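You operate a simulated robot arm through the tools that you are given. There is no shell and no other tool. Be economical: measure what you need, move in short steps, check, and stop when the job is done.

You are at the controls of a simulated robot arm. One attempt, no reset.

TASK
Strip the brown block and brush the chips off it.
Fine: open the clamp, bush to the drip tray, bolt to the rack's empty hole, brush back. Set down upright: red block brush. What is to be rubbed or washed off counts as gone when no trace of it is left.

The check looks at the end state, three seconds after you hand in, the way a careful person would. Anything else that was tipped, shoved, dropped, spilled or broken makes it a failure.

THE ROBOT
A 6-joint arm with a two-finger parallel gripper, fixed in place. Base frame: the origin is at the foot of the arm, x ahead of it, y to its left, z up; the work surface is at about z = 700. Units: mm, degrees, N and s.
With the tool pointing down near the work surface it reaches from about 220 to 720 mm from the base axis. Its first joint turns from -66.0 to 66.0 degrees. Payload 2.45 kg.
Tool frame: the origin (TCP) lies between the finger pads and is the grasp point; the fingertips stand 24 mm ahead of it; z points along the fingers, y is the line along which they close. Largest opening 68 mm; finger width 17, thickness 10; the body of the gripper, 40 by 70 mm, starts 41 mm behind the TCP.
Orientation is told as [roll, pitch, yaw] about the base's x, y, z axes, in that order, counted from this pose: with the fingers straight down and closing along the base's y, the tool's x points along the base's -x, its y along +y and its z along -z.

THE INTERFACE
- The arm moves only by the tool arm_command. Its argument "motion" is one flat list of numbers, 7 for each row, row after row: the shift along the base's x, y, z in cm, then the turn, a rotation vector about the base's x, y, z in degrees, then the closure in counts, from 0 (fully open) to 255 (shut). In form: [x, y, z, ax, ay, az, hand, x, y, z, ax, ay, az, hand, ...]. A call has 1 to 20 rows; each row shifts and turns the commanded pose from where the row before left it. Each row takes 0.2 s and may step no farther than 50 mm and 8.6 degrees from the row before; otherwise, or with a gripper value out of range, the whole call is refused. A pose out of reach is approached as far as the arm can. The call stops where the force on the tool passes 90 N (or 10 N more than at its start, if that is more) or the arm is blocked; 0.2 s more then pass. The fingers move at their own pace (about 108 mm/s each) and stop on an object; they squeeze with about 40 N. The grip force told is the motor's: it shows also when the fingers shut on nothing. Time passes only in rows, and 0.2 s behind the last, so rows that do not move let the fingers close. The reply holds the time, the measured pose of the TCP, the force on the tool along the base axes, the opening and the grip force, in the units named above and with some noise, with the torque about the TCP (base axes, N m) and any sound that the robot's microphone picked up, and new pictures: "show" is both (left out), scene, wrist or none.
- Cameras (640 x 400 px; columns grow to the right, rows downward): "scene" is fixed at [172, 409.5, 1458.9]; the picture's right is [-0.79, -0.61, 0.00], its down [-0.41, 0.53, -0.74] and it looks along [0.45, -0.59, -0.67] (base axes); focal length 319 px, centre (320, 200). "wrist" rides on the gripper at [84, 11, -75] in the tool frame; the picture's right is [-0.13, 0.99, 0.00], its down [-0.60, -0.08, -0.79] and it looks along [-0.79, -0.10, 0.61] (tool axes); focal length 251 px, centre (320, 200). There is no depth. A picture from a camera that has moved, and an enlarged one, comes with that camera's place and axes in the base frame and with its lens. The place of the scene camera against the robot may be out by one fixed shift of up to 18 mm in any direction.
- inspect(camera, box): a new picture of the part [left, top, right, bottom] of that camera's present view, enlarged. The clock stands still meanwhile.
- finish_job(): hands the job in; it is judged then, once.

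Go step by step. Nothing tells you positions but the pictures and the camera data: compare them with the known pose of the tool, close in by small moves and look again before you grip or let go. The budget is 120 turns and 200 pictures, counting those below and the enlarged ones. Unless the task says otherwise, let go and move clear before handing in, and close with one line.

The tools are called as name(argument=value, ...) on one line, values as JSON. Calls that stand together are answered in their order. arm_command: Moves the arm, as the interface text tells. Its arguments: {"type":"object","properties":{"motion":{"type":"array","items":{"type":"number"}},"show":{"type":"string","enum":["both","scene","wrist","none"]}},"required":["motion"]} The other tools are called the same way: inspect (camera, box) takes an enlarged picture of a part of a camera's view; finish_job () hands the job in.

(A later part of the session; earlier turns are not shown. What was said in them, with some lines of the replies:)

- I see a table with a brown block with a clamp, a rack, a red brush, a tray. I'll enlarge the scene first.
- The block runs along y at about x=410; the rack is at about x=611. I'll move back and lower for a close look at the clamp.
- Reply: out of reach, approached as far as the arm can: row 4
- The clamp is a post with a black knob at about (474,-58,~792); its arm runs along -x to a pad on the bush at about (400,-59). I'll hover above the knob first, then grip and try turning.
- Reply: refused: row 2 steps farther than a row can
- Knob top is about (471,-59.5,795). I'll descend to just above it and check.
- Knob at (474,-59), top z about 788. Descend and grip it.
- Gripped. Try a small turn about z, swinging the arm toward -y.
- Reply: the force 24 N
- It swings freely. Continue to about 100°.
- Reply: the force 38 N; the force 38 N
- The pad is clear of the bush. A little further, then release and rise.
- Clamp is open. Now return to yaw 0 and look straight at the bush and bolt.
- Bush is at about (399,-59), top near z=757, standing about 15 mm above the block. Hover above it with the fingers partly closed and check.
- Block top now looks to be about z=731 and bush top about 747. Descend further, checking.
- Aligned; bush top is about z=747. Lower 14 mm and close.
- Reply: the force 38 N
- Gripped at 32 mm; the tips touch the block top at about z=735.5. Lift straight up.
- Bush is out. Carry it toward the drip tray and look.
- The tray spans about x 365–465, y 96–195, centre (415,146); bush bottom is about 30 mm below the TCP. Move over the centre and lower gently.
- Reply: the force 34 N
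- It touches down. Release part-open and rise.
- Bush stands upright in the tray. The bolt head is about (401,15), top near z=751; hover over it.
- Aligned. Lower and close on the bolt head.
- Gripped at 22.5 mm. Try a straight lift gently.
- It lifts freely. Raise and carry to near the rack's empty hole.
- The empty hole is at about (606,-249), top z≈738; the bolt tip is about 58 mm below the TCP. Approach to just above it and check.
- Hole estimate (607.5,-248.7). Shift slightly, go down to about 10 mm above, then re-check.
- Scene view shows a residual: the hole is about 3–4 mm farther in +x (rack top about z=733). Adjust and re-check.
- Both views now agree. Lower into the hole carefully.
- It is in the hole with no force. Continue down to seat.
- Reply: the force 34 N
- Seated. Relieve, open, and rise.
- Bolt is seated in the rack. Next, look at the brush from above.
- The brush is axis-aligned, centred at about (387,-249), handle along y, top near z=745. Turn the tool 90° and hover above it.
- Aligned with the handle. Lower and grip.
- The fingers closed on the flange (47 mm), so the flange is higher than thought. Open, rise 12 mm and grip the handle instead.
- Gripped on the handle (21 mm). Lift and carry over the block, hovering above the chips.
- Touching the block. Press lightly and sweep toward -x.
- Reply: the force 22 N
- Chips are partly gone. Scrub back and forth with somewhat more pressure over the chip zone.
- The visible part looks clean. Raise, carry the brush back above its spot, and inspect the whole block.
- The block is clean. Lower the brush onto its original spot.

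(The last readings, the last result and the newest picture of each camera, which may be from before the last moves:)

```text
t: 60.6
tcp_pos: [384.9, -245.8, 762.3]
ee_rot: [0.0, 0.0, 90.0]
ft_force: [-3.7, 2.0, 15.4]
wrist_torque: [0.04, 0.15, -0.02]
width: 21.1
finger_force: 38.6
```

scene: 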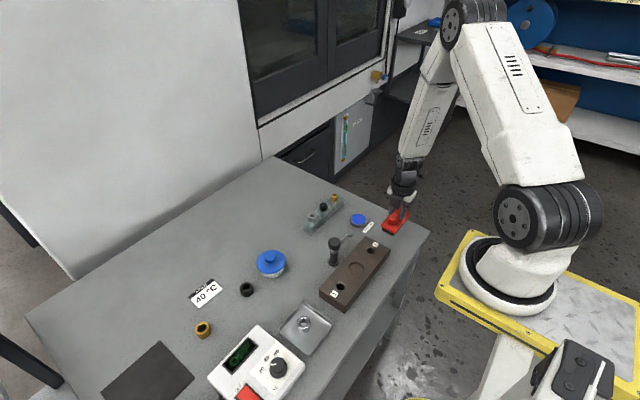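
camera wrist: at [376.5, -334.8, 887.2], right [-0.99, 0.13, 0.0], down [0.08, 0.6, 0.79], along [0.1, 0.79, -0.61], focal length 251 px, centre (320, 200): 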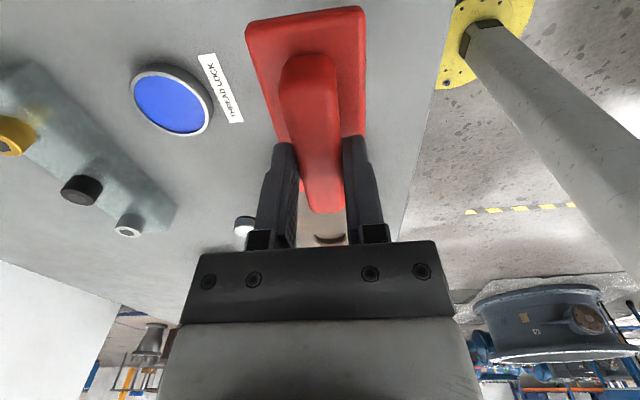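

Brush is on the table (15 N contact). Release, rise and check everything.

arm_command(motion=[0, 0, 0.1, 0, 0, 0, 200, 0, 0, 0, 0, 0, 0, 130, 0, 0, 0, 0, 0, 0, 60, 0, 0, 0, 0, 0, 0, 60, 0, 0, 2, 0, 0, 0, 60, 0, 0, 5, 0, 0, 0, 60, 0, 0, 5, 0, 0, 0, 60, 0, 0, 5, 0, 0, 0, 60, 0, 0, 0, 0, 0, 0, 60])

inspect(camera="scene", box=[290, 180, 430, 280])

inspect(camera="scene", box=[220, 230, 400, 360])

```text
t: 62.6
tcp_pos: [386.6, -248.8, 932.6]
ee_rot: [0.1, 0.0, 89.9]
ft_force: [-0.1, 0.6, 0.0]
wrist_torque: [-0.01, -0.02, 0.03]
width: 51.9
finger_force: 0.0
camera wrist: at [374.5, -333.3, 1006.1], right [-0.99, 0.13, 0.0], down [0.08, 0.6, 0.79], along [0.1, 0.79, -0.61], focal length 251 px, centre (320, 200)
```

scene: 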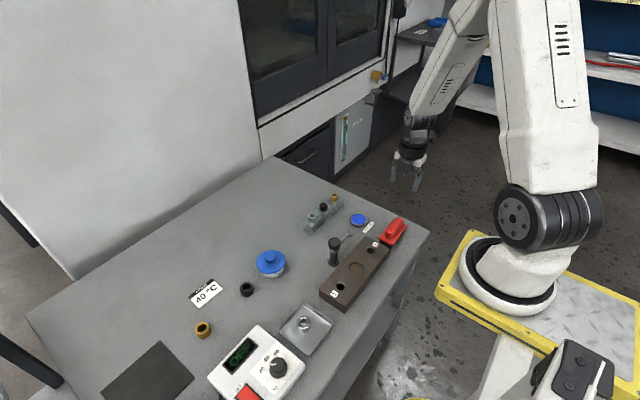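
wrist: 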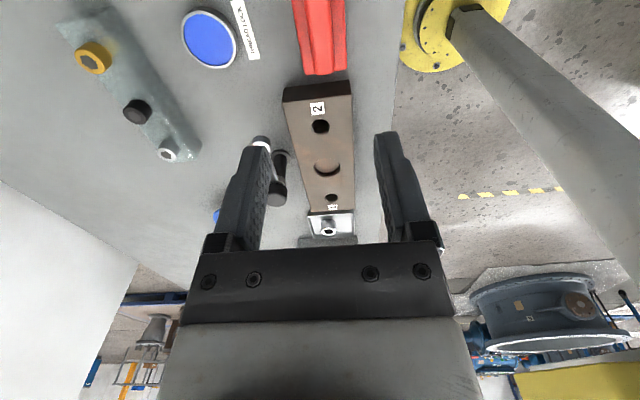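

```text
4.00 times, centred on (360, 230) of scene
camera zoom: at [172.0, 409.5, 1458.9], right [-0.79, -0.61, 0.0], down [-0.41, 0.53, -0.74], along [0.45, -0.59, -0.67], focal length 1277 px, centre (160, 80)
```

zoom: 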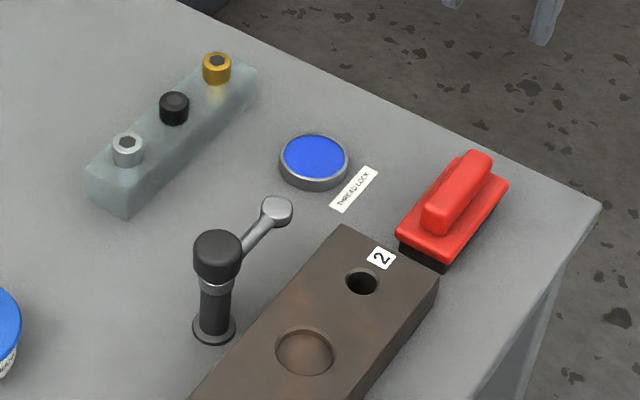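

```text
3.08 times, centred on (310, 295) of scene
camera zoom: at [172.0, 409.5, 1458.9], right [-0.79, -0.61, 0.0], down [-0.41, 0.53, -0.74], along [0.45, -0.59, -0.67], focal length 982 px, centre (351, -92)
```

zoom: 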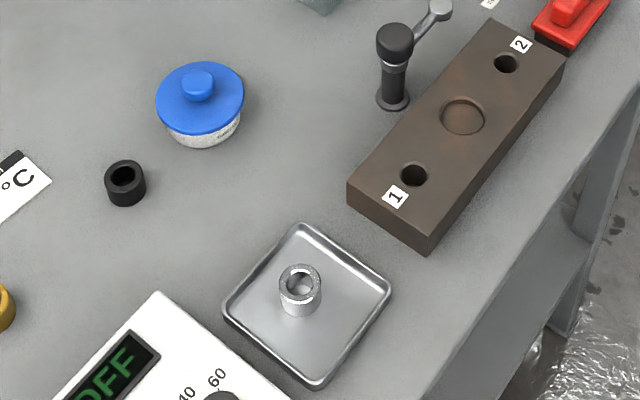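

Everything is in place; one last close look at the block surface.

inspect(camera="scene", box=[325, 255, 375, 305])

inspect(camera="scene", box=[305, 185, 350, 235])

```text
8.00 times, centred on (350, 280) of scene
camera zoom: at [172.0, 409.5, 1458.9], right [-0.79, -0.61, 0.0], down [-0.41, 0.53, -0.74], along [0.45, -0.59, -0.67], focal length 2554 px, centre (80, -440)
```

zoom: 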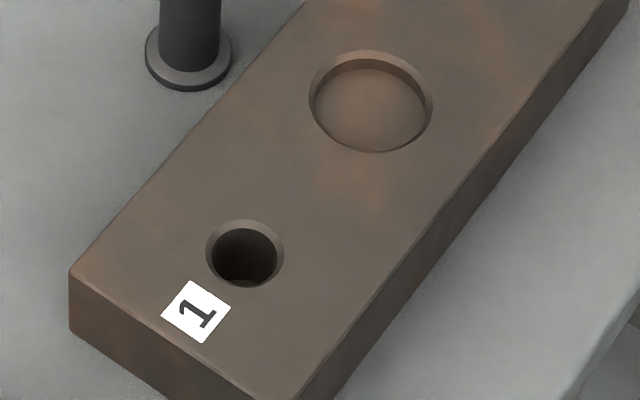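

```text
8.00 times, centred on (328, 210) of scene
camera zoom: at [172.0, 409.5, 1458.9], right [-0.79, -0.61, 0.0], down [-0.41, 0.53, -0.74], along [0.45, -0.59, -0.67], focal length 2554 px, centre (260, 120)
```

zoom: 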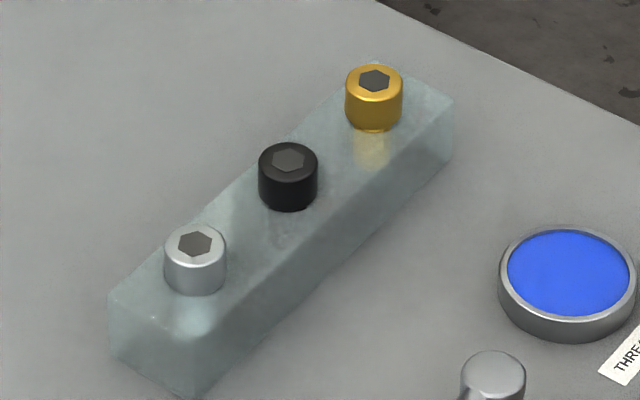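

The block is clean, the bolt is seated in the rack, the bush is in the tray, the clamp is open and the brush is back. Handing in.

finish_job()

```text
The job is handed in.
```

The job is handed in: the clamp is open, the bush stands in the drip tray and the bolt is seated in the rack's empty hole. No chips show on the block, and the red brush is back upright at its original spot.
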